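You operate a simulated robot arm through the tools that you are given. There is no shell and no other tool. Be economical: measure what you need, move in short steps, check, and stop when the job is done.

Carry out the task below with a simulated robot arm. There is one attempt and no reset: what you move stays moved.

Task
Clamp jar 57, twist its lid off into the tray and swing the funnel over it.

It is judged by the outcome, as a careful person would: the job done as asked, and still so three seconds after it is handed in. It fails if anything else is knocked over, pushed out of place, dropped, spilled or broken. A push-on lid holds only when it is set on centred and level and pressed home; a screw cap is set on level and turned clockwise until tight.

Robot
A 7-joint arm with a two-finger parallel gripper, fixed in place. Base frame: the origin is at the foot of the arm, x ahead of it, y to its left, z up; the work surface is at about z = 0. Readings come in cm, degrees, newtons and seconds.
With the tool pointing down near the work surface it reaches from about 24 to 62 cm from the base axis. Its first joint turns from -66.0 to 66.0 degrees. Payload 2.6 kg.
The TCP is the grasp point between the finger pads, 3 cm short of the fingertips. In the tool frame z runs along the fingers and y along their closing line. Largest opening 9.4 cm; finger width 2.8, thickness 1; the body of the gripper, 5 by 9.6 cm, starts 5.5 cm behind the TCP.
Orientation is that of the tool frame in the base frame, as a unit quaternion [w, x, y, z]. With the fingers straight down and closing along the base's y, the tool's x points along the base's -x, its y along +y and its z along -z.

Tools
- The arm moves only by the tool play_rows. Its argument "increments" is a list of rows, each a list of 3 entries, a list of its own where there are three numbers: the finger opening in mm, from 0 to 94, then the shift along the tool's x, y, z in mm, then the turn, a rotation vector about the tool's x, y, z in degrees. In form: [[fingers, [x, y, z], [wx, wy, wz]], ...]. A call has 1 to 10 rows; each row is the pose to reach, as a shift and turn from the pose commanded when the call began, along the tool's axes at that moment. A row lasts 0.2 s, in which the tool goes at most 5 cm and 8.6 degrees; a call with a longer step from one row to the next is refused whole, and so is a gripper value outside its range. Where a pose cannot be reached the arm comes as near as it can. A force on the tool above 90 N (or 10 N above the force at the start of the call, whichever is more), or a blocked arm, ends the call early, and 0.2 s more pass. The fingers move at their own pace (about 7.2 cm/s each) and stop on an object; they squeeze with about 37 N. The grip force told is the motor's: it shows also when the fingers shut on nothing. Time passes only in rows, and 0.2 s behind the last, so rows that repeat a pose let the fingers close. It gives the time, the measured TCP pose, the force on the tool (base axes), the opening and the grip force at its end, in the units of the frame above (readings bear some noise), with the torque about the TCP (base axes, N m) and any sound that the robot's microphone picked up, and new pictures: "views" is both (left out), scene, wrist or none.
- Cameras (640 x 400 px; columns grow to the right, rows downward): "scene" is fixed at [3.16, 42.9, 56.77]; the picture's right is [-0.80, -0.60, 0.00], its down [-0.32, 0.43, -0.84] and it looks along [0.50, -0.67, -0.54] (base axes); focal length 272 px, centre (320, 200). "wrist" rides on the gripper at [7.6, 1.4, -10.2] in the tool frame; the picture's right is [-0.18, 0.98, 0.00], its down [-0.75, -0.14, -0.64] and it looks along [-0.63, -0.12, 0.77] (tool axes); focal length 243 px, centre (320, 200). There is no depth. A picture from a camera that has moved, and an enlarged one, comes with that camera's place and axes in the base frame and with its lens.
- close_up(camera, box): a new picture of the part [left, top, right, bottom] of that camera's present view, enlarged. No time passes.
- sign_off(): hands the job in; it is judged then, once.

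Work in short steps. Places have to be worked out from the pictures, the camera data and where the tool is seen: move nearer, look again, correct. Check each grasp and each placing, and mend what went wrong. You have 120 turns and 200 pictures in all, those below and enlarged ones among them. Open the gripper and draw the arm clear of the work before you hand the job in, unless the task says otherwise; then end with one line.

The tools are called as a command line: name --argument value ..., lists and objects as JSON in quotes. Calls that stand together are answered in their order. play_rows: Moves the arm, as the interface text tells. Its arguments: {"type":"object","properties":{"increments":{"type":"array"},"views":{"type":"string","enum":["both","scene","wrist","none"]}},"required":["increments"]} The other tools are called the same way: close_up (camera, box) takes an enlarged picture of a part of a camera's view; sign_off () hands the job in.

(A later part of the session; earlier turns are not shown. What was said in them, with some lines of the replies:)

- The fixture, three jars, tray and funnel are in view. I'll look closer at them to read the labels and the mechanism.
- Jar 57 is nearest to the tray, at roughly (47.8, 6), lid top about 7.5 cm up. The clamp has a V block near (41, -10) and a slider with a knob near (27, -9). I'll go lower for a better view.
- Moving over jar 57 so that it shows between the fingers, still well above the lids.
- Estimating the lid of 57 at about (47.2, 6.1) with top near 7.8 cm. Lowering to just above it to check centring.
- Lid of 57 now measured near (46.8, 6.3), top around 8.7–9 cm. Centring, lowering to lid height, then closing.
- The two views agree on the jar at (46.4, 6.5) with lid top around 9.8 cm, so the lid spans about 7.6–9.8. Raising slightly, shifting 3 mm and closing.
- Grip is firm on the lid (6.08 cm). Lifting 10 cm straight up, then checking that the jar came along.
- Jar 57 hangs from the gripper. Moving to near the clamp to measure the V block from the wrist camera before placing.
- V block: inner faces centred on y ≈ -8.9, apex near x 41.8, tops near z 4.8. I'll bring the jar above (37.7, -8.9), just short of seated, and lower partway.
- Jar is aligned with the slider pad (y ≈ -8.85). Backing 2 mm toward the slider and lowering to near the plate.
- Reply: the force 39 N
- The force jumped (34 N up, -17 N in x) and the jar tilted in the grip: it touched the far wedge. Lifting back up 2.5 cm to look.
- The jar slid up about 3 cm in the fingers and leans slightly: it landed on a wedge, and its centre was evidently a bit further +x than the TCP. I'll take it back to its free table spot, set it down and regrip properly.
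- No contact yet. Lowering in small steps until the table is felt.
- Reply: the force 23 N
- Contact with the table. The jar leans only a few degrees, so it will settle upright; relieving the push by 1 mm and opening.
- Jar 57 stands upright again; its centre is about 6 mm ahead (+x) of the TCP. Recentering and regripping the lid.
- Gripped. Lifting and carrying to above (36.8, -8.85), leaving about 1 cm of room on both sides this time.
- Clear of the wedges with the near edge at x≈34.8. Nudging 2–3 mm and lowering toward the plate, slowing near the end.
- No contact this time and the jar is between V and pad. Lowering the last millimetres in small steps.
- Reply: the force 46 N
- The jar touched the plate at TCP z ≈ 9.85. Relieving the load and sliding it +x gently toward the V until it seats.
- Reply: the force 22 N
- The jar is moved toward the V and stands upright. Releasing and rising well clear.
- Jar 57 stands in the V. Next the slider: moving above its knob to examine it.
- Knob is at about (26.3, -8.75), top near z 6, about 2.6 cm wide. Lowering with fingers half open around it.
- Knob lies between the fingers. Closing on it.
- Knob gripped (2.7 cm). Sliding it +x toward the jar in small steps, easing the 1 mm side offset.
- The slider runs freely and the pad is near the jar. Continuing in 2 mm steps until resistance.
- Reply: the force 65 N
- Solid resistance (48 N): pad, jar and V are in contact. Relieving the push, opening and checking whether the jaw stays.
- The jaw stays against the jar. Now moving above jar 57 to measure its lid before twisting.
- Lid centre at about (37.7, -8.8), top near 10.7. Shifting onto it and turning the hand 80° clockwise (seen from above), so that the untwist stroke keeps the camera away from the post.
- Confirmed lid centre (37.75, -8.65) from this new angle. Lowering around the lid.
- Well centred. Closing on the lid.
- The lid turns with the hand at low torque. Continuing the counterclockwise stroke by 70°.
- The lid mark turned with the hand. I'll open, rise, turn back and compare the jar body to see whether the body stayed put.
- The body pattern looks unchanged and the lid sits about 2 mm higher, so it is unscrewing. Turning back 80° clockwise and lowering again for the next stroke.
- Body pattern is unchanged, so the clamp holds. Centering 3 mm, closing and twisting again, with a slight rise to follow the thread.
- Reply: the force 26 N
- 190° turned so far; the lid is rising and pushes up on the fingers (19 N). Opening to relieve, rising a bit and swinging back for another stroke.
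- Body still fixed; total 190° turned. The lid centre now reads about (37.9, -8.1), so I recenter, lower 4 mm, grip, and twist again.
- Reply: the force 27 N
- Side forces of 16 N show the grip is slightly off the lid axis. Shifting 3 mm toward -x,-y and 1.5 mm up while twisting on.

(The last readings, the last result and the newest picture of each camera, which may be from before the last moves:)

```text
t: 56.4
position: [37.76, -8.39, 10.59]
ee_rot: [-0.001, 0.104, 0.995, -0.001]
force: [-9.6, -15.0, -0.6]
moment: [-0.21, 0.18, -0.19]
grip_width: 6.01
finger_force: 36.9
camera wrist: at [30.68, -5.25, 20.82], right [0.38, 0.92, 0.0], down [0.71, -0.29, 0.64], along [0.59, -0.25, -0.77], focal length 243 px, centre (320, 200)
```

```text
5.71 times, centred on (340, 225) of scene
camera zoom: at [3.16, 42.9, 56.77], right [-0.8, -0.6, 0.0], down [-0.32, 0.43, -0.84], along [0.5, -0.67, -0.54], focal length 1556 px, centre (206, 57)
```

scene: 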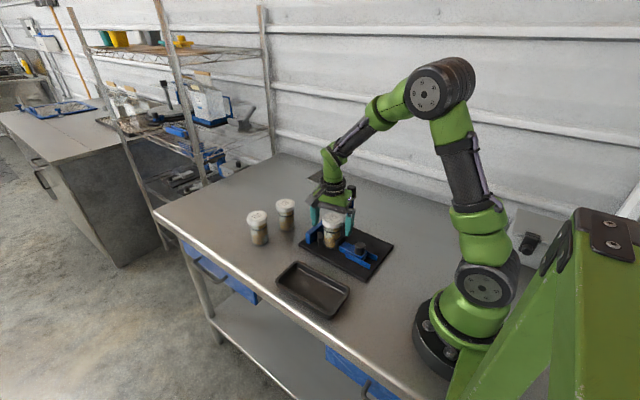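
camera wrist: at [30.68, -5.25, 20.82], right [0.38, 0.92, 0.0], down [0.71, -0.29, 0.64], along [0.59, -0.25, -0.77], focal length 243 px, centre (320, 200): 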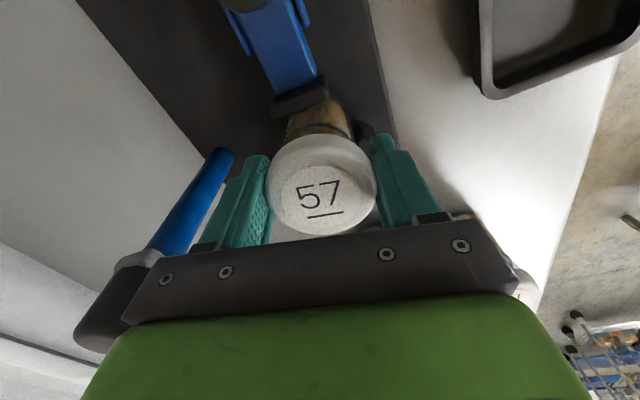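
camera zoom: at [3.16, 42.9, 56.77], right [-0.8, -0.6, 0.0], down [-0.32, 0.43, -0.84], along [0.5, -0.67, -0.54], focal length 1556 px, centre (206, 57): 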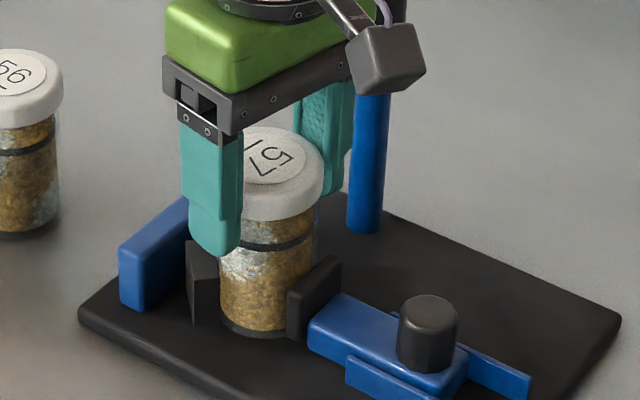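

Continuing to twist with 2.5 mm more toward -y.

play_rows --increments '[[50, [0.5, -2.5, -0.5], [0, 0, -6]], [50, [0.5, -2.5, -0.5], [0, 0, -14]], [50, [0.5, -2.5, -1], [0, 0, -22]], [50, [0.5, -2.5, -1], [0, 0, -30]], [50, [0.5, -2.5, -1.5], [0, 0, -38]], [50, [0.5, -2.5, -1.5], [0, 0, -44]], [50, [0.5, -2.5, -1.5], [0, 0, -44]]]' --views "none"

close_up --camera "scene" --box '[305, 190, 375, 260]'

```text
t: 58.0
position: [37.9, -8.52, 10.74]
ee_rot: [0.0, -0.277, 0.961, 0.0]
force: [-2.1, -7.9, 8.9]
moment: [0.02, -0.09, -0.11]
grip_width: 6.04
finger_force: 36.5
```

```text
5.71 times, centred on (340, 225) of scene
camera zoom: at [3.15, 42.9, 56.77], right [-0.8, -0.6, 0.0], down [-0.32, 0.43, -0.84], along [0.5, -0.67, -0.54], focal length 1556 px, centre (206, 57)
```

zoom: 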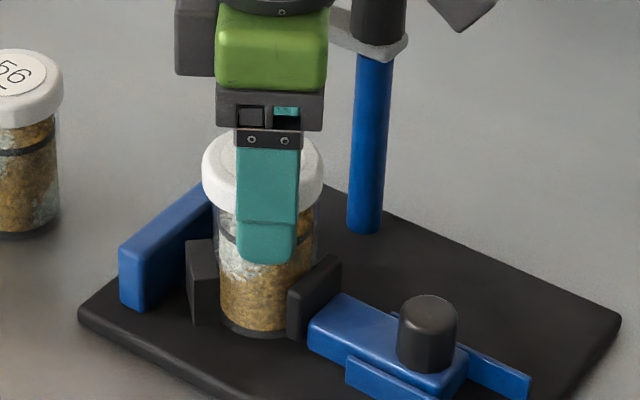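

About 300° turned. Testing with a small 3 mm lift.

play_rows --increments '[[50, [0, 0, -1.5], [0, 0, 0]], [50, [0, 0, -3], [0, 0, 0]], [50, [0, 0, -3], [0, 0, 0]]]' --views "none"

close_up --camera "scene" --box '[305, 190, 375, 260]'

```text
t: 58.8
position: [37.79, -8.41, 10.77]
ee_rot: [-0.001, -0.276, 0.961, 0.001]
force: [2.4, -2.3, -1.6]
moment: [-0.07, -0.06, 0.01]
grip_width: 6.01
finger_force: 37.0
```

```text
5.71 times, centred on (340, 225) of scene
camera zoom: at [3.16, 42.9, 56.77], right [-0.8, -0.6, 0.0], down [-0.32, 0.43, -0.84], along [0.5, -0.67, -0.54], focal length 1556 px, centre (206, 57)
```

zoom: 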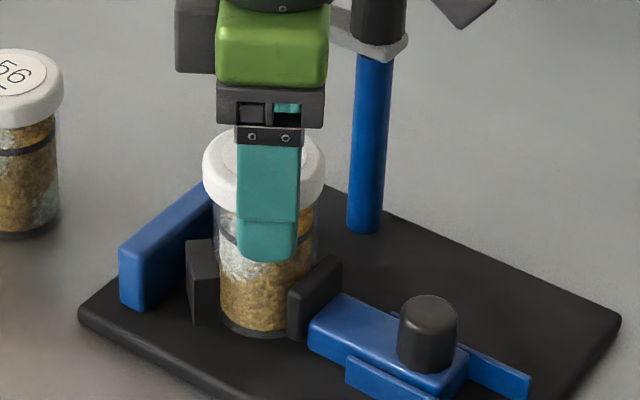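

Force dropped to about zero. Lifting a further 4 mm to see whether the lid is free.

play_rows --increments '[[50, [0, 0, -2], [0, 0, 0]], [50, [0, 0, -4], [0, 0, 0]], [50, [0, 0, -4], [0, 0, 0]]]' --views "none"

close_up --camera "scene" --box '[305, 190, 375, 260]'

```text
t: 59.6
position: [37.75, -8.57, 11.38]
ee_rot: [0.0, -0.276, 0.961, 0.0]
force: [0.9, 0.1, -1.8]
moment: [-0.02, -0.02, -0.02]
grip_width: 6.02
finger_force: 37.3
```

```text
5.71 times, centred on (340, 225) of scene
camera zoom: at [3.16, 42.9, 56.77], right [-0.8, -0.6, 0.0], down [-0.32, 0.43, -0.84], along [0.5, -0.67, -0.54], focal length 1556 px, centre (206, 57)
```

zoom: 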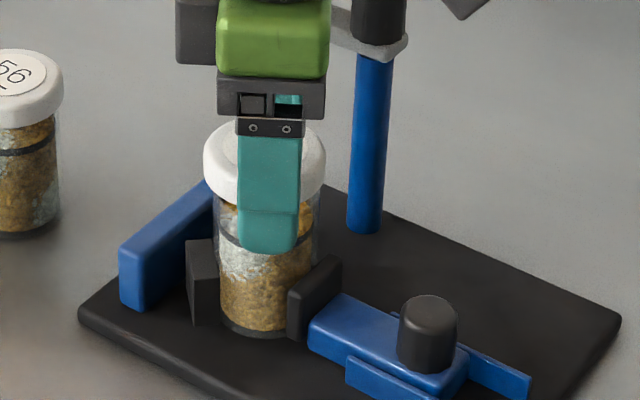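

The lid rises while the jar stays, with almost no force: it is free. Lifting straight up 7 cm.

play_rows --increments '[[50, [0, 0, -8], [0, 0, 0]], [50, [0, 0, -20], [0, 0, 0]], [50, [0, 0, -45], [0, 0, 0]], [50, [0, 0, -80], [0, 0, 0]], [50, [0, 0, -80], [0, 0, 0]]]' --views "both"

close_up --camera "scene" --box '[290, 170, 390, 270]'

```text
t: 60.8
position: [37.69, -8.67, 19.47]
ee_rot: [0.0, -0.275, 0.961, 0.0]
force: [0.2, -0.2, 0.2]
moment: [0.02, 0.01, -0.02]
grip_width: 6.03
finger_force: 36.6
camera wrist: at [30.44, -11.34, 29.69], right [-0.36, 0.93, 0.0], down [0.71, 0.28, 0.64], along [0.6, 0.23, -0.77], focal length 243 px, centre (320, 200)
```

scene: 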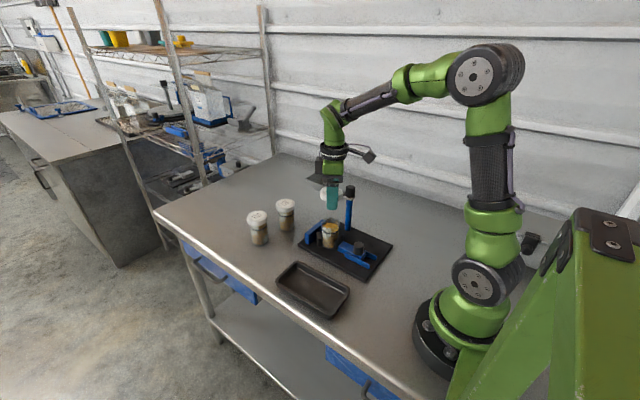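
wrist: 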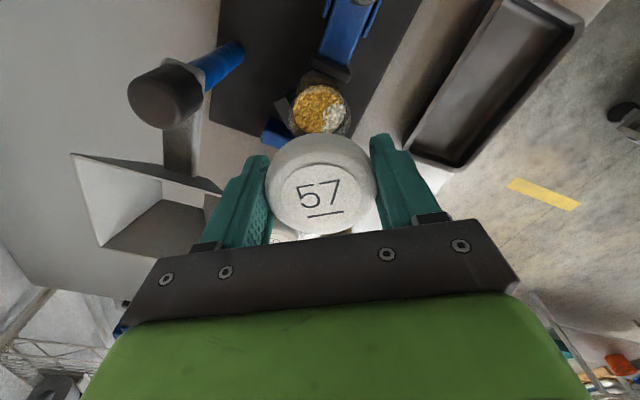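

```text
4.00 times, centred on (340, 220) of scene
camera zoom: at [3.16, 42.9, 56.77], right [-0.8, -0.6, 0.0], down [-0.32, 0.43, -0.84], along [0.5, -0.67, -0.54], focal length 1089 px, centre (240, 120)
```

zoom: 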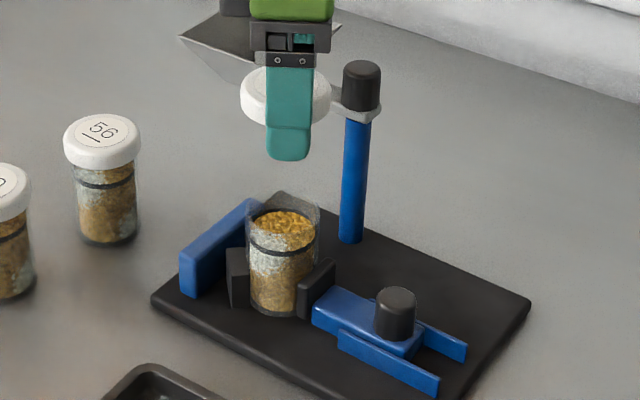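

Lid is off and the jar is open and still clamped. Carrying the lid level toward the tray centre (about (32, 7.8)), turning the hand so that the fingers will open along the tray's length.

play_rows --increments '[[50, [-6, 25, 0], [0, 0, 8]], [50, [-12, 50, 0], [0, 0, 16]], [50, [-18, 77, 0], [0, 0, 24]], [50, [-24, 105, 0], [0, 0, 32]], [50, [-30, 132, 0], [0, 0, 40]], [50, [-36, 158, 0], [0, 0, 48]], [50, [-39, 170, 0], [0, 0, 56]], [50, [-39, 170, 0], [0, 0, 64]], [50, [-39, 170, 0], [0, 0, 72]], [50, [-39, 170, 0], [0, 0, 80]]]' --views "none"

play_rows --increments '[[50, [0, 0, 0], [0, 0, 8]], [50, [0, 0, 0], [0, 0, 16]], [50, [0, 0, 0], [0, 0, 24]], [50, [0, 0, 0], [0, 0, 32]], [50, [0, 0, 0], [0, 0, 40]], [50, [0, 0, 0], [0, 0, 40]]]'

```text
t: 63.0
position: [31.97, 7.84, 19.4]
ee_rot: [0.0, 0.408, 0.913, 0.0]
force: [0.1, -0.9, 0.4]
moment: [0.03, 0.03, 0.02]
grip_width: 6.0
finger_force: 37.2
```

```text
t: 64.4
position: [32.08, 7.9, 19.28]
ee_rot: [0.0, 0.696, 0.718, 0.001]
force: [0.1, 0.0, -0.2]
moment: [0.04, -0.01, -0.03]
grip_width: 6.0
finger_force: 37.0
camera wrist: at [33.26, 15.69, 29.6], right [0.99, -0.15, 0.0], down [-0.12, -0.76, 0.64], along [-0.1, -0.63, -0.77], focal length 243 px, centre (320, 200)
```

scene: 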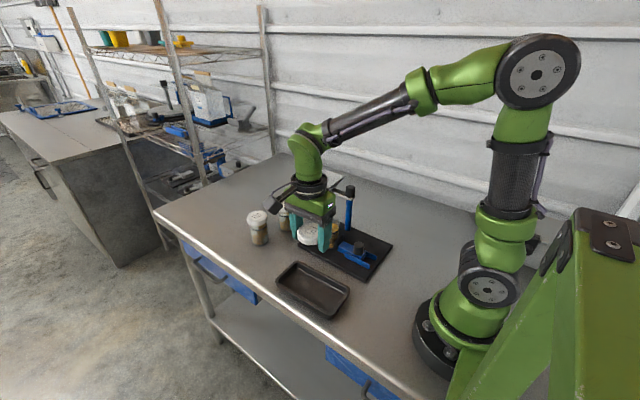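
wrist: 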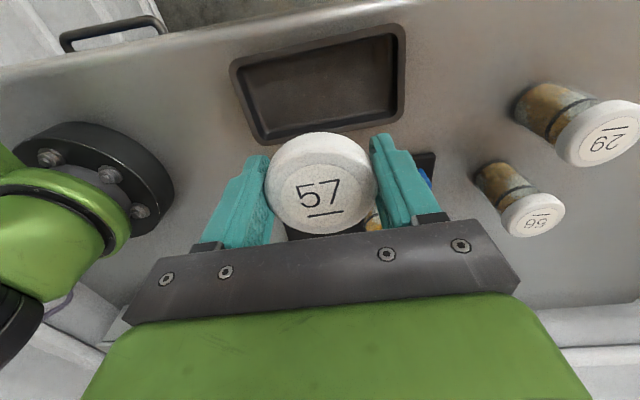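

Tray spans x 23.5–40.8, y 3.3–12.4, so I am right over its centre. Lowering the lid into it.

play_rows --increments '[[50, [0, 0, 40], [0, 0, 0]], [50, [0, 0, 80], [0, 0, 0]], [50, [0, 0, 115], [0, 0, 0]], [50, [0, 0, 138], [0, 0, 0]], [50, [0, 0, 143], [0, 0, 0]], [50, [0, 0, 147], [0, 0, 0]], [50, [0, 0, 150], [0, 0, 0]], [50, [0, 0, 150], [0, 0, 0]]]'

close_up --camera "scene" --box '[260, 230, 370, 330]'

```text
t: 66.2
position: [32.02, 7.86, 4.21]
ee_rot: [0.0, 0.695, 0.719, 0.0]
force: [-0.2, -1.2, 0.7]
moment: [-0.01, -0.04, 0.02]
grip_width: 6.0
finger_force: 36.5
camera wrist: at [33.18, 15.72, 14.66], right [0.99, -0.15, 0.0], down [-0.11, -0.76, 0.64], along [-0.1, -0.63, -0.77], focal length 243 px, centre (320, 200)
```

scene: 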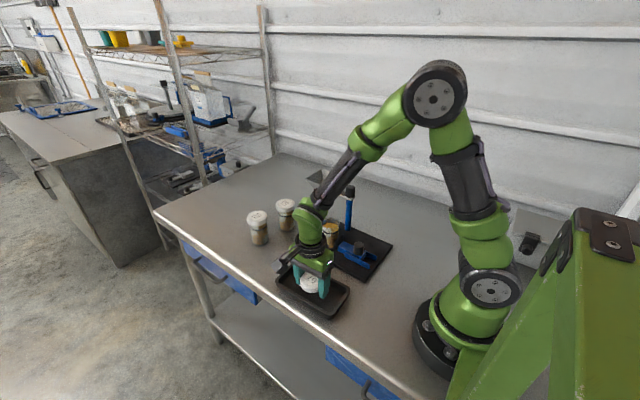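
wrist: 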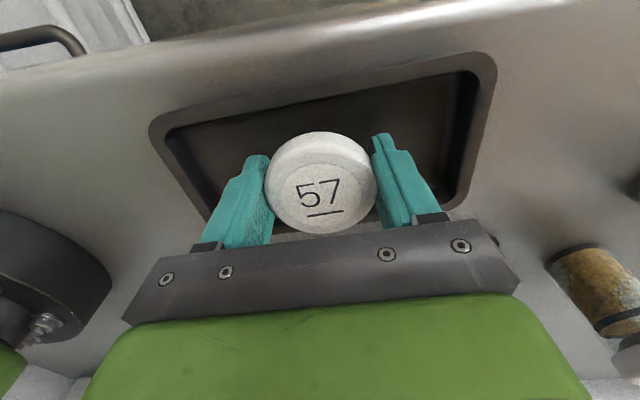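

```text
4.00 times, centred on (315, 280) of scene
camera zoom: at [3.16, 42.9, 56.77], right [-0.8, -0.6, 0.0], down [-0.32, 0.43, -0.84], along [0.5, -0.67, -0.54], focal length 1089 px, centre (340, -120)
```

zoom: 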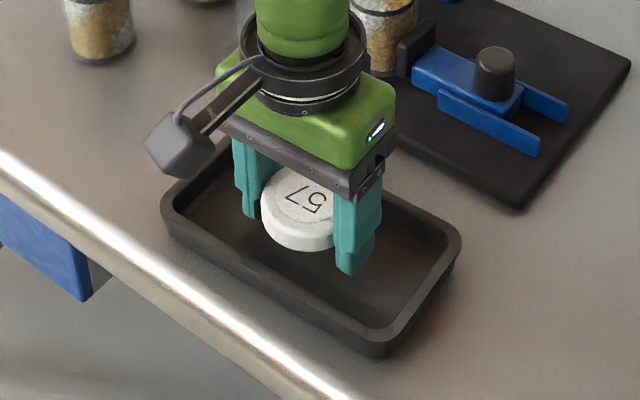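

Lid is inside the tray, level. Creeping down until the fingertips nearly touch the floor, then opening.

play_rows --increments '[[50, [0, 0, 2], [0, 0, 0]], [50, [0, 0, 4], [0, 0, 0]], [50, [0, 0, 6], [0, 0, 0]], [50, [0, 0, 6], [0, 0, 0]]]' --views "none"

```text
t: 67.2
position: [31.92, 7.88, 3.75]
ee_rot: [0.0, 0.695, 0.719, 0.0]
force: [0.1, -0.2, -1.4]
moment: [-0.01, 0.03, 0.02]
grip_width: 6.01
finger_force: 37.0
```

No touch yet, tips well under 1 cm from the floor. Opening gently and rising.

play_rows --increments '[[62, [0, 0, 1], [0, 0, 0]], [66, [0, 0, 1], [0, 0, 0]], [85, [0, 0, 1], [0, 0, 0]], [85, [0, 0, 1], [0, 0, 0]], [85, [0, 0, -40], [0, 0, 0]], [85, [0, 0, -85], [0, 0, 0]], [85, [0, 0, -130], [0, 0, 0]], [85, [0, 0, -170], [0, 0, 0]], [85, [0, 0, -170], [0, 0, 0]]]'

close_up --camera "scene" --box '[260, 150, 400, 330]'

```text
t: 69.2
position: [31.86, 7.8, 20.78]
ee_rot: [0.0, 0.695, 0.719, 0.0]
force: [0.1, -0.1, -0.4]
moment: [0.03, -0.01, -0.01]
grip_width: 8.52
finger_force: 0.1
camera wrist: at [33.02, 15.63, 30.96], right [0.99, -0.15, 0.0], down [-0.11, -0.76, 0.64], along [-0.1, -0.63, -0.77], focal length 243 px, centre (320, 200)
```

scene: 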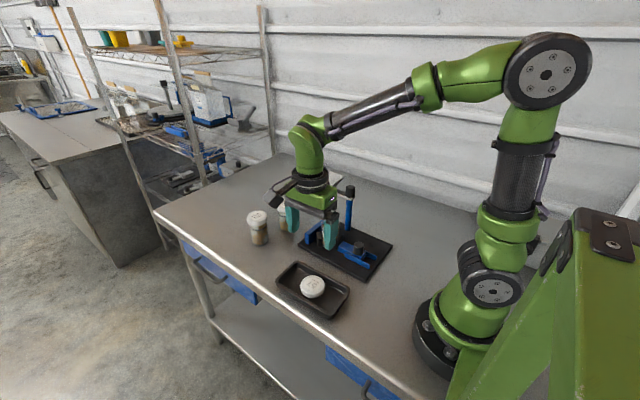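
wrist: 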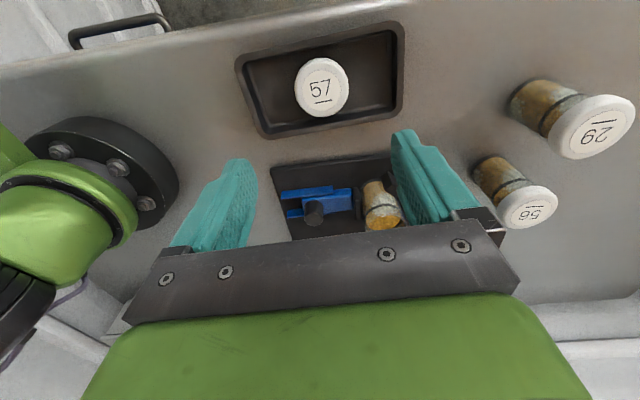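

```text
2.22 times, centred on (330, 240) of scene
camera zoom: at [3.16, 42.9, 56.77], right [-0.8, -0.6, 0.0], down [-0.32, 0.43, -0.84], along [0.5, -0.67, -0.54], focal length 605 px, centre (298, 111)
```

zoom: 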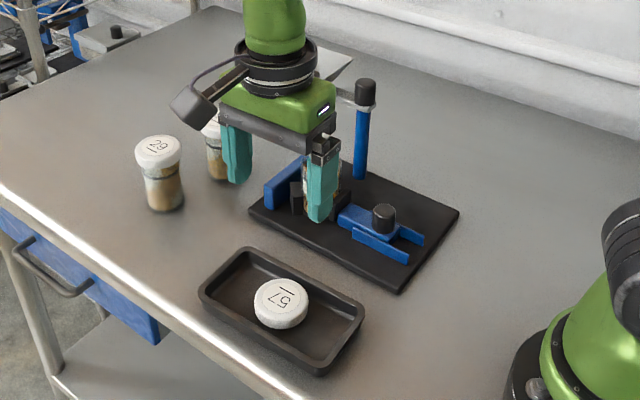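

The lid lies flat in the tray. Next the funnel: moving up and turning the hand back, to look at it from above.

play_rows --increments '[[85, [0, 0, -30], [0, 0, -8]], [85, [0, 0, -60], [0, 0, -16]], [85, [0, 0, -80], [0, 0, -24]], [85, [0, 0, -80], [0, 0, -32]], [85, [0, 0, -80], [0, 0, -40]], [85, [0, 0, -80], [0, 0, -48]], [85, [0, 0, -80], [0, 0, -56]], [85, [0, 0, -80], [0, 0, -64]], [85, [0, 0, -80], [0, 0, -72]], [85, [0, 0, -80], [0, 0, -80]]]' --views "none"

play_rows --increments '[[85, [-34, -38, 0], [0, 0, -8]], [85, [-68, -76, 0], [0, 0, -8]], [85, [-100, -114, 0], [0, 0, -8]], [85, [-130, -152, 0], [0, 0, -8]], [85, [-160, -190, 0], [0, 0, -8]], [85, [-160, -190, 0], [0, 0, -8]]]'

```text
t: 71.4
position: [32.09, 7.8, 28.81]
ee_rot: [0.0, 0.068, 0.998, 0.001]
force: [-0.6, 0.5, -0.2]
moment: [0.03, -0.03, 0.02]
grip_width: 8.51
finger_force: 0.0
```

```text
refused: row 1 steps farther than a row can; nothing moved
```

Stepping smaller toward the funnel.

play_rows --increments '[[85, [-30, -27, 0], [0, 0, -8]], [85, [-60, -54, 0], [0, 0, -8]], [85, [-90, -81, 0], [0, 0, -8]], [85, [-120, -108, 0], [0, 0, -8]], [85, [-150, -135, 0], [0, 0, -8]], [85, [-180, -163, 0], [0, 0, -8]], [85, [-180, -163, 0], [0, 0, -8]]]'

close_up --camera "scene" --box '[280, 150, 400, 270]'

```text
t: 73.0
position: [47.63, -10.82, 28.72]
ee_rot: [0.0, 0.0, 1.0, 0.0]
force: [0.6, -0.4, -0.8]
moment: [0.01, -0.01, -0.02]
grip_width: 8.51
finger_force: 0.1
camera wrist: at [40.04, -9.27, 39.11], right [0.18, 0.98, 0.0], down [0.75, -0.14, 0.64], along [0.63, -0.12, -0.77], focal length 243 px, centre (320, 200)
```

scene: 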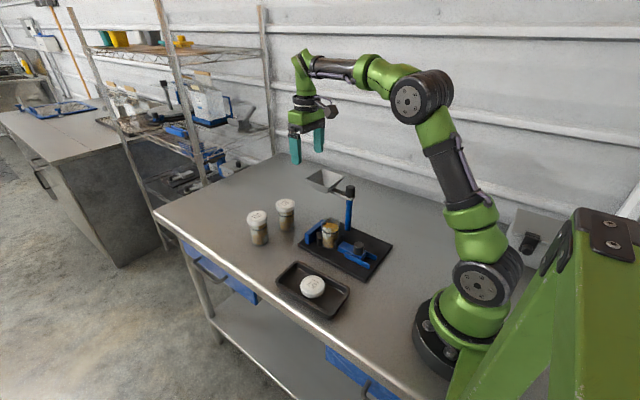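
wrist: 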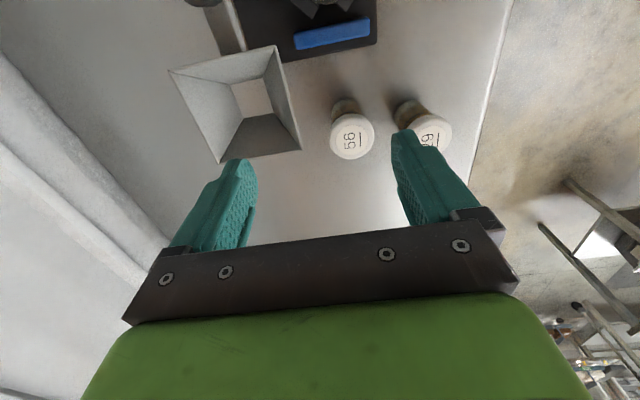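

```text
3.33 times, centred on (340, 210) of scene
camera zoom: at [3.16, 42.9, 56.77], right [-0.8, -0.6, 0.0], down [-0.32, 0.43, -0.84], along [0.5, -0.67, -0.54], focal length 908 px, centre (253, 167)
```

zoom: 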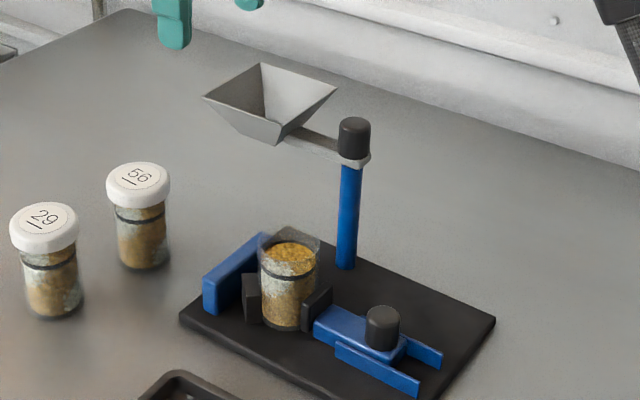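

The funnel's rim is a 9.2 cm square centred near (47, -18) at z ≈ 16.5, its post near (37.2, -17.6). It must swing about 86° counterclockwise. I'll close the fingers and come down on its far (-y) side to push it.

play_rows --increments '[[0, [2, -48, 0], [0, 0, 0]], [0, [4, -96, 0], [0, 0, 0]], [0, [6, -144, 0], [0, 0, 0]], [0, [6, -148, 0], [0, 0, 0]], [0, [6, -148, 40], [0, 0, 0]], [0, [6, -148, 80], [0, 0, 0]], [0, [6, -148, 117], [0, 0, 0]], [0, [6, -148, 117], [0, 0, 0]]]'

close_up --camera "scene" --box '[280, 150, 400, 270]'

```text
t: 74.8
position: [46.99, -25.6, 16.88]
ee_rot: [0.001, 0.0, 1.0, 0.001]
force: [-0.1, 0.1, 0.2]
moment: [0.01, -0.01, 0.02]
grip_width: 0.01
finger_force: 33.1
camera wrist: at [39.29, -23.99, 27.18], right [0.18, 0.98, 0.0], down [0.75, -0.14, 0.64], along [0.63, -0.12, -0.77], focal length 243 px, centre (320, 200)
```

scene: 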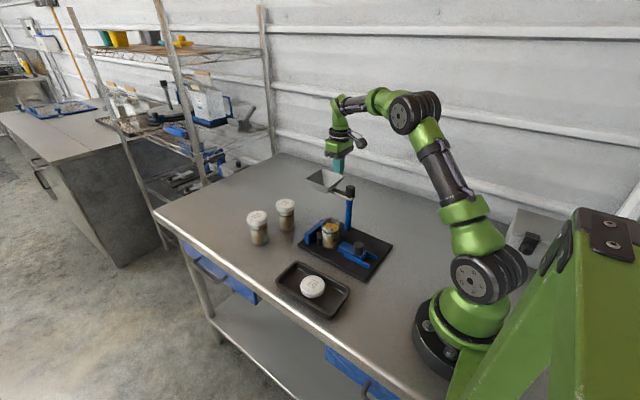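
wrist: 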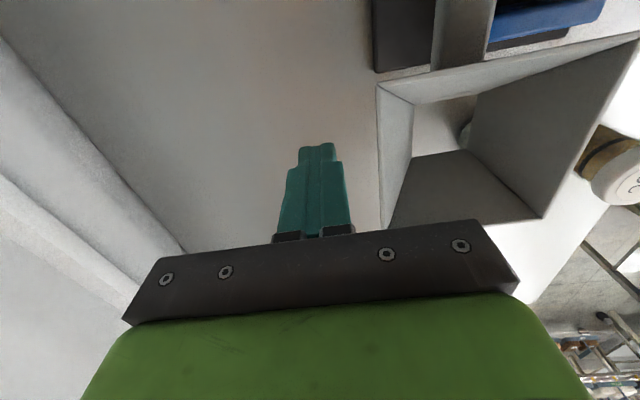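

```text
3.33 times, centred on (340, 210) of scene
camera zoom: at [3.16, 42.9, 56.77], right [-0.8, -0.6, 0.0], down [-0.32, 0.43, -0.84], along [0.5, -0.67, -0.54], focal length 908 px, centre (253, 167)
```

zoom: 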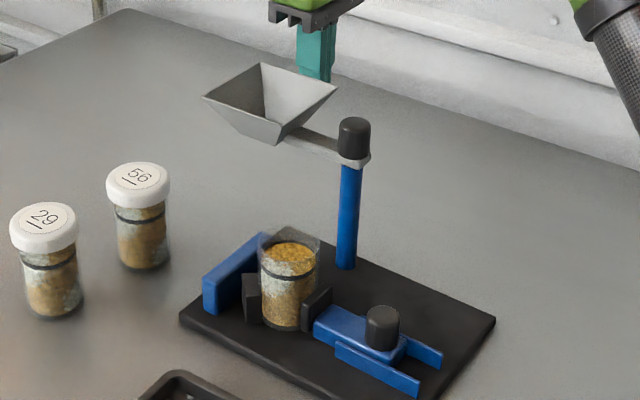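

Rim edge is about 2 cm from the fingers. Moving to contact and pushing along the arc through the first 30°.

play_rows --increments '[[0, [0, 15, 0], [0, 0, 0]], [0, [0, 24, 0], [0, 0, 0]], [0, [-3, 30, 0], [0, 0, 0]], [0, [-6, 36, 0], [0, 0, 0]], [0, [-9, 42, 0], [0, 0, 0]], [0, [-12, 48, 0], [0, 0, 0]], [0, [-15, 62, 0], [0, 0, 0]], [0, [-17, 75, 0], [0, 0, 0]], [0, [-17, 75, 0], [0, 0, 0]]]'

close_up --camera "scene" --box '[280, 150, 400, 270]'

```text
t: 76.8
position: [48.89, -18.07, 17.18]
ee_rot: [0.0, 0.001, 1.0, 0.0]
force: [-0.5, -0.8, -0.4]
moment: [0.03, -0.01, 0.0]
grip_width: 0.0
finger_force: 33.4
camera wrist: at [41.2, -16.4, 27.42], right [0.18, 0.98, 0.0], down [0.75, -0.14, 0.64], along [0.63, -0.12, -0.77], focal length 243 px, centre (320, 200)
```

scene: 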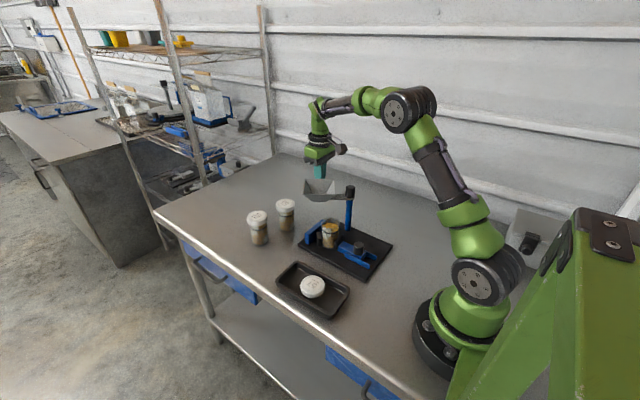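
wrist: 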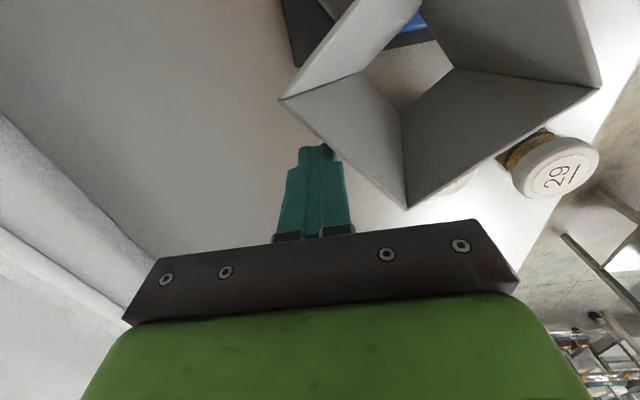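

```text
3.33 times, centred on (340, 210) of scene
camera zoom: at [3.16, 42.9, 56.77], right [-0.8, -0.6, 0.0], down [-0.32, 0.43, -0.84], along [0.5, -0.67, -0.54], focal length 908 px, centre (253, 167)
```

zoom: 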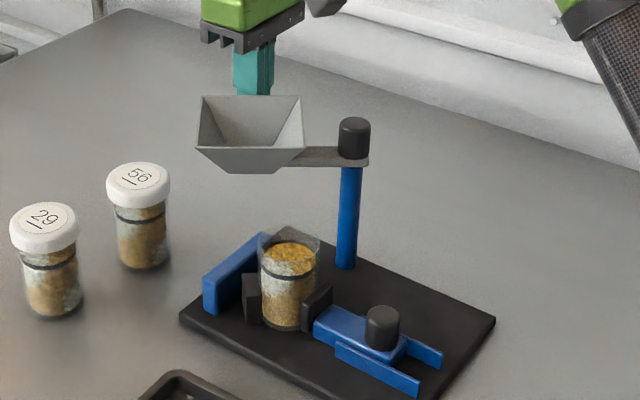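

The funnel swings smoothly and the stand stays put. Continuing along the arc to about 68°.

play_rows --increments '[[0, [0, 10, 0], [0, 0, 0]], [0, [1, 20, 0], [0, 0, 0]], [0, [2, 29, 0], [0, 0, 0]], [0, [5, 39, 0], [0, 0, 0]], [0, [8, 49, 0], [0, 0, 0]], [0, [12, 58, 0], [0, 0, 0]], [0, [16, 65, 0], [0, 0, 0]], [0, [21, 71, 0], [0, 0, 0]], [0, [21, 71, 0], [0, 0, 0]]]'

close_up --camera "scene" --box '[280, 150, 400, 270]'

```text
t: 78.8
position: [46.68, -10.93, 17.11]
ee_rot: [0.0, 0.0, 1.0, 0.0]
force: [0.1, 0.3, 0.2]
moment: [0.0, 0.01, 0.01]
grip_width: 0.0
finger_force: 33.2
camera wrist: at [39.03, -9.37, 27.4], right [0.18, 0.98, 0.0], down [0.75, -0.14, 0.64], along [0.63, -0.12, -0.77], focal length 243 px, centre (320, 200)
```

scene: 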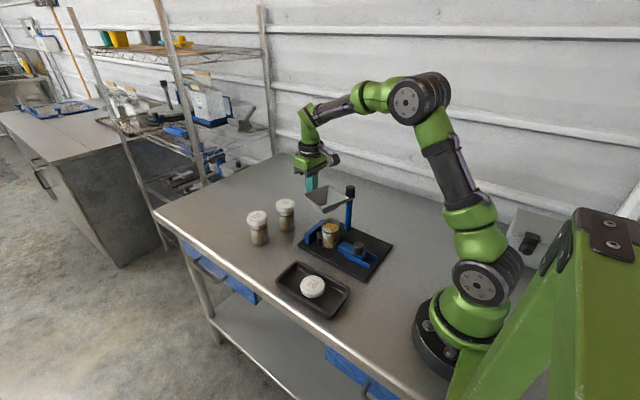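
wrist: 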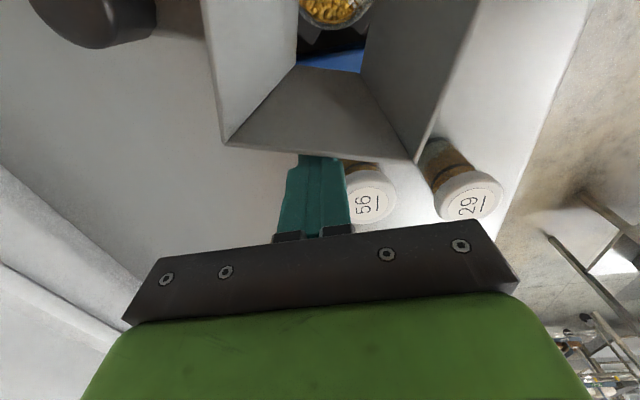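

```text
3.33 times, centred on (340, 210) of scene
camera zoom: at [3.16, 42.9, 56.77], right [-0.8, -0.6, 0.0], down [-0.32, 0.43, -0.84], along [0.5, -0.67, -0.54], focal length 908 px, centre (253, 167)
```

zoom: 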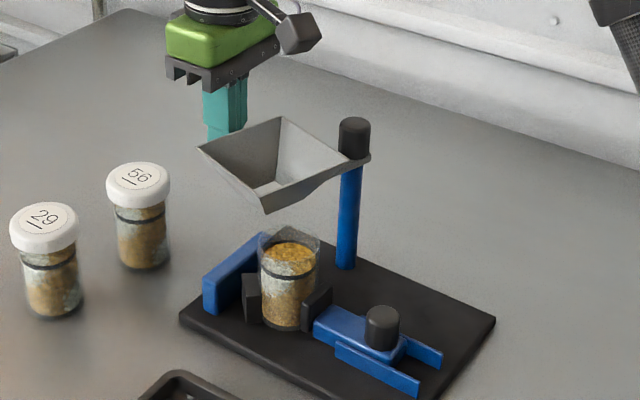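

Funnel is at about 70°, its centre near (40.6, -9.2); it needs about 2.7 cm more toward -x. Advancing gently to around 82°.

play_rows --increments '[[0, [4, 6, 0], [0, 0, 0]], [0, [9, 12, 0], [0, 0, 0]], [0, [14, 17, 0], [0, 0, 0]], [0, [20, 22, 0], [0, 0, 0]], [0, [20, 22, 0], [0, 0, 0]]]'

close_up --camera "scene" --box '[290, 170, 380, 260]'

```text
t: 80.0
position: [44.58, -8.68, 17.15]
ee_rot: [0.0, 0.0, 1.0, 0.0]
force: [-0.1, -0.1, -0.3]
moment: [0.01, -0.02, -0.01]
grip_width: 0.0
finger_force: 33.3
camera wrist: at [37.0, -7.14, 27.37], right [0.18, 0.98, 0.0], down [0.75, -0.14, 0.64], along [0.63, -0.12, -0.77], focal length 243 px, centre (320, 200)
```

scene: 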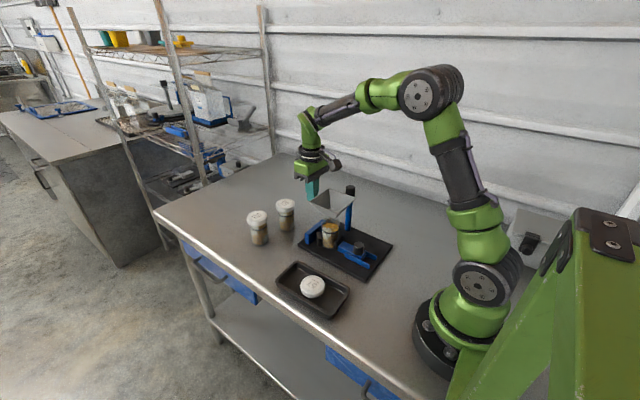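
wrist: 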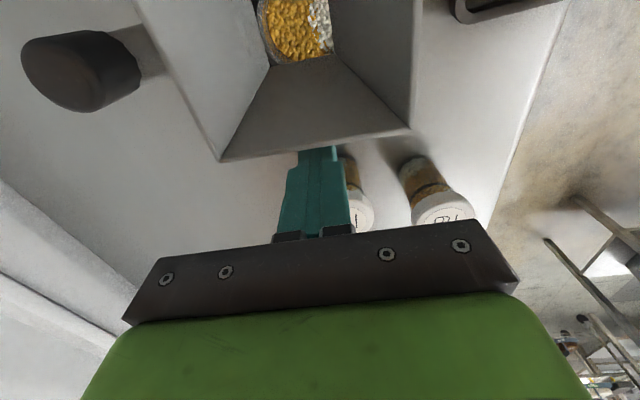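

```text
4.44 times, centred on (335, 215) of scene
camera zoom: at [3.16, 42.9, 56.77], right [-0.8, -0.6, 0.0], down [-0.32, 0.43, -0.84], along [0.5, -0.67, -0.54], focal length 1210 px, centre (253, 133)
```

zoom: 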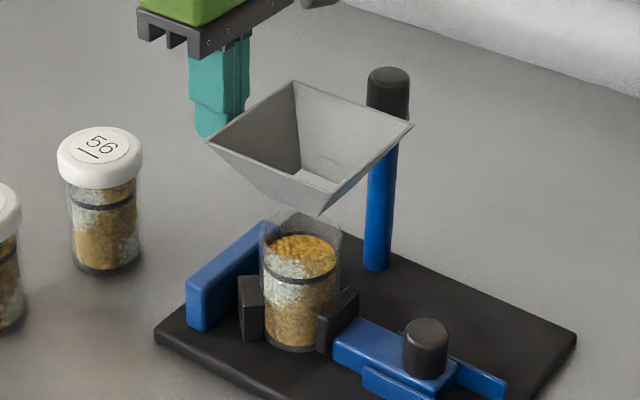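

The funnel's centre is now at about (37.9, -8.6), right over the jar mouth. Backing off in +x and rising clear, then checking it stays.

play_rows --increments '[[0, [-15, 0, 0], [0, 0, 0]], [0, [-30, 0, 0], [0, 0, 0]], [0, [-30, 0, -45], [0, 0, 0]], [0, [-30, 0, -90], [0, 0, 0]], [40, [-30, 20, -120], [0, 0, 0]], [60, [-30, 40, -130], [0, 0, 0]], [60, [-30, 40, -130], [0, 0, 0]]]'

close_up --camera "scene" --box '[290, 170, 380, 260]'

close_up --camera "wrist" --box '[120, 0, 480, 200]'

```text
t: 81.6
position: [47.56, -4.56, 29.79]
ee_rot: [-0.001, 0.0, 1.0, 0.0]
force: [-0.1, -0.2, -0.1]
moment: [0.0, 0.04, -0.01]
grip_width: 5.99
finger_force: 0.0
camera wrist: at [39.99, -2.95, 40.12], right [0.18, 0.98, 0.0], down [0.75, -0.14, 0.64], along [0.63, -0.12, -0.77], focal length 243 px, centre (320, 200)
```

scene: 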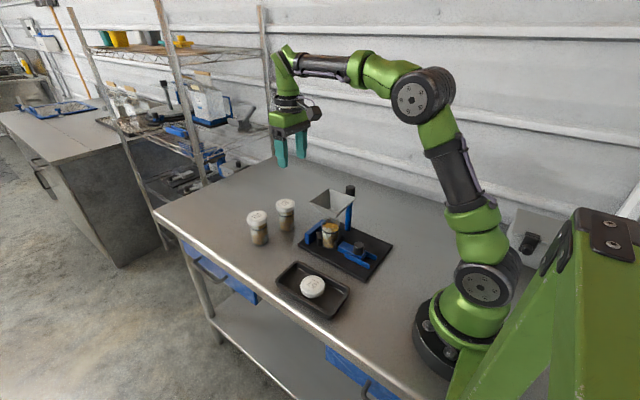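
wrist: 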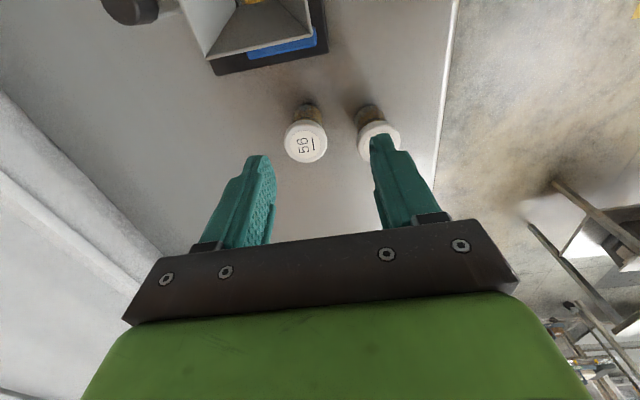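

```text
4.44 times, centred on (335, 215) of scene
camera zoom: at [3.16, 42.9, 56.77], right [-0.8, -0.6, 0.0], down [-0.32, 0.43, -0.84], along [0.5, -0.67, -0.54], focal length 1210 px, centre (253, 133)
```

zoom: 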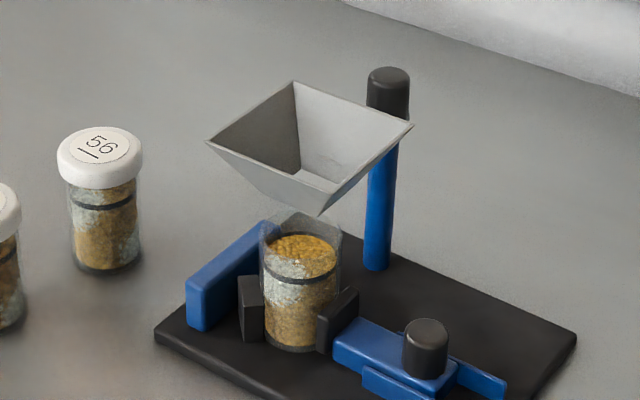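

```text
1.78 times, centred on (300, 100) of wrist
camera zoom: at [39.99, -2.95, 40.12], right [0.18, 0.98, 0.0], down [0.75, -0.14, 0.64], along [0.63, -0.12, -0.77], focal length 431 px, centre (356, 378)
```

zoom: 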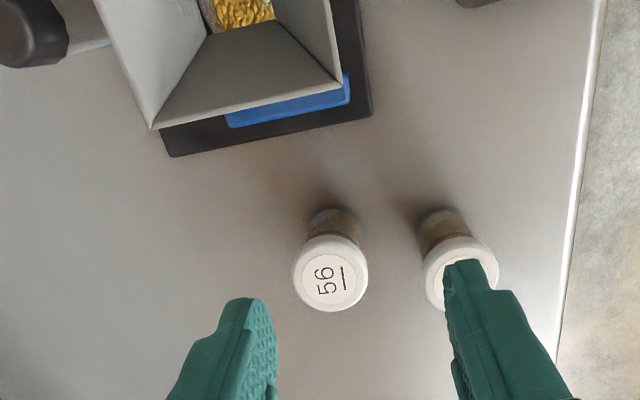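

The funnel stayed in place. One check from nearly straight above to verify the outlet over the mouth.

play_rows --increments '[[60, [30, -30, 0], [0, 0, 0]], [60, [60, -56, 0], [0, 0, 0]], [60, [60, -56, 0], [0, 0, 0]]]' --views "none"

close_up --camera "wrist" --box '[220, 0, 420, 140]'

```text
t: 82.4
position: [41.51, -10.57, 29.78]
ee_rot: [0.0, 0.0, 1.0, 0.0]
force: [-0.1, -0.5, 0.3]
moment: [0.01, -0.05, 0.02]
grip_width: 6.0
finger_force: 0.1
```

```text
2.86 times, centred on (320, 70) of wrist
camera zoom: at [33.97, -8.8, 40.05], right [0.18, 0.98, 0.0], down [0.75, -0.14, 0.64], along [0.63, -0.12, -0.77], focal length 693 px, centre (320, 571)
```

zoom: 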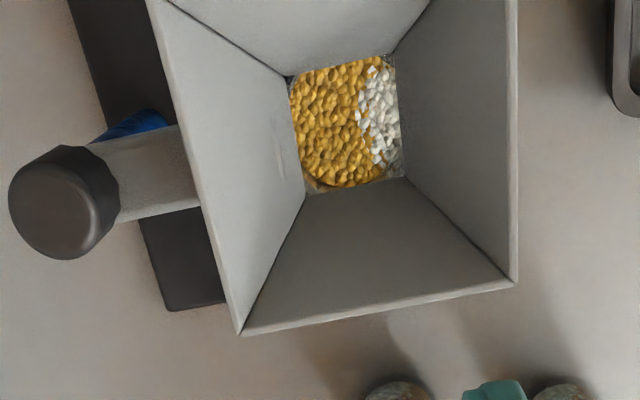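

The outlet lies over the mouth with contents centred below it. Drawing the arm clear with the gripper open.

play_rows --increments '[[90, [10, 30, -30], [0, 0, 0]], [90, [30, 60, -60], [0, 0, 0]], [90, [50, 100, -100], [0, 0, 0]], [90, [50, 100, -100], [0, 0, 0]]]' --views "scene"

```text
refused: row 3 steps farther than a row can; nothing moved
```

Smaller steps.

play_rows --increments '[[90, [10, 25, -25], [0, 0, 0]], [90, [20, 50, -50], [0, 0, 0]], [90, [35, 75, -75], [0, 0, 0]], [90, [50, 100, -100], [0, 0, 0]], [90, [50, 100, -100], [0, 0, 0]]]' --views "scene"

```text
t: 83.6
position: [36.59, -0.3, 39.69]
ee_rot: [0.0, 0.0, 1.0, 0.0]
force: [0.1, -0.3, -0.1]
moment: [-0.01, 0.0, 0.0]
grip_width: 9.0
finger_force: 0.1
```

scene: 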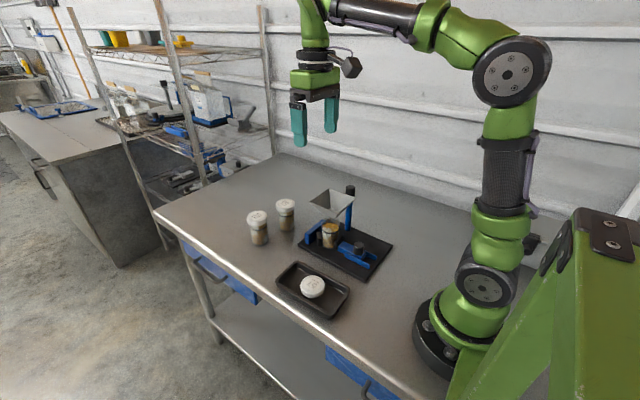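

Jar 57 is clamped and open, its lid is in the tray and the funnel is over the jar, with the arm clear. Handing in.

sign_off

```text
The job is handed in.
```

Jar 57 is clamped and open, its lid lies flat in the tray, and the funnel is swung over its mouth; the clamp stand slid a few millimetres on the table while I worked.
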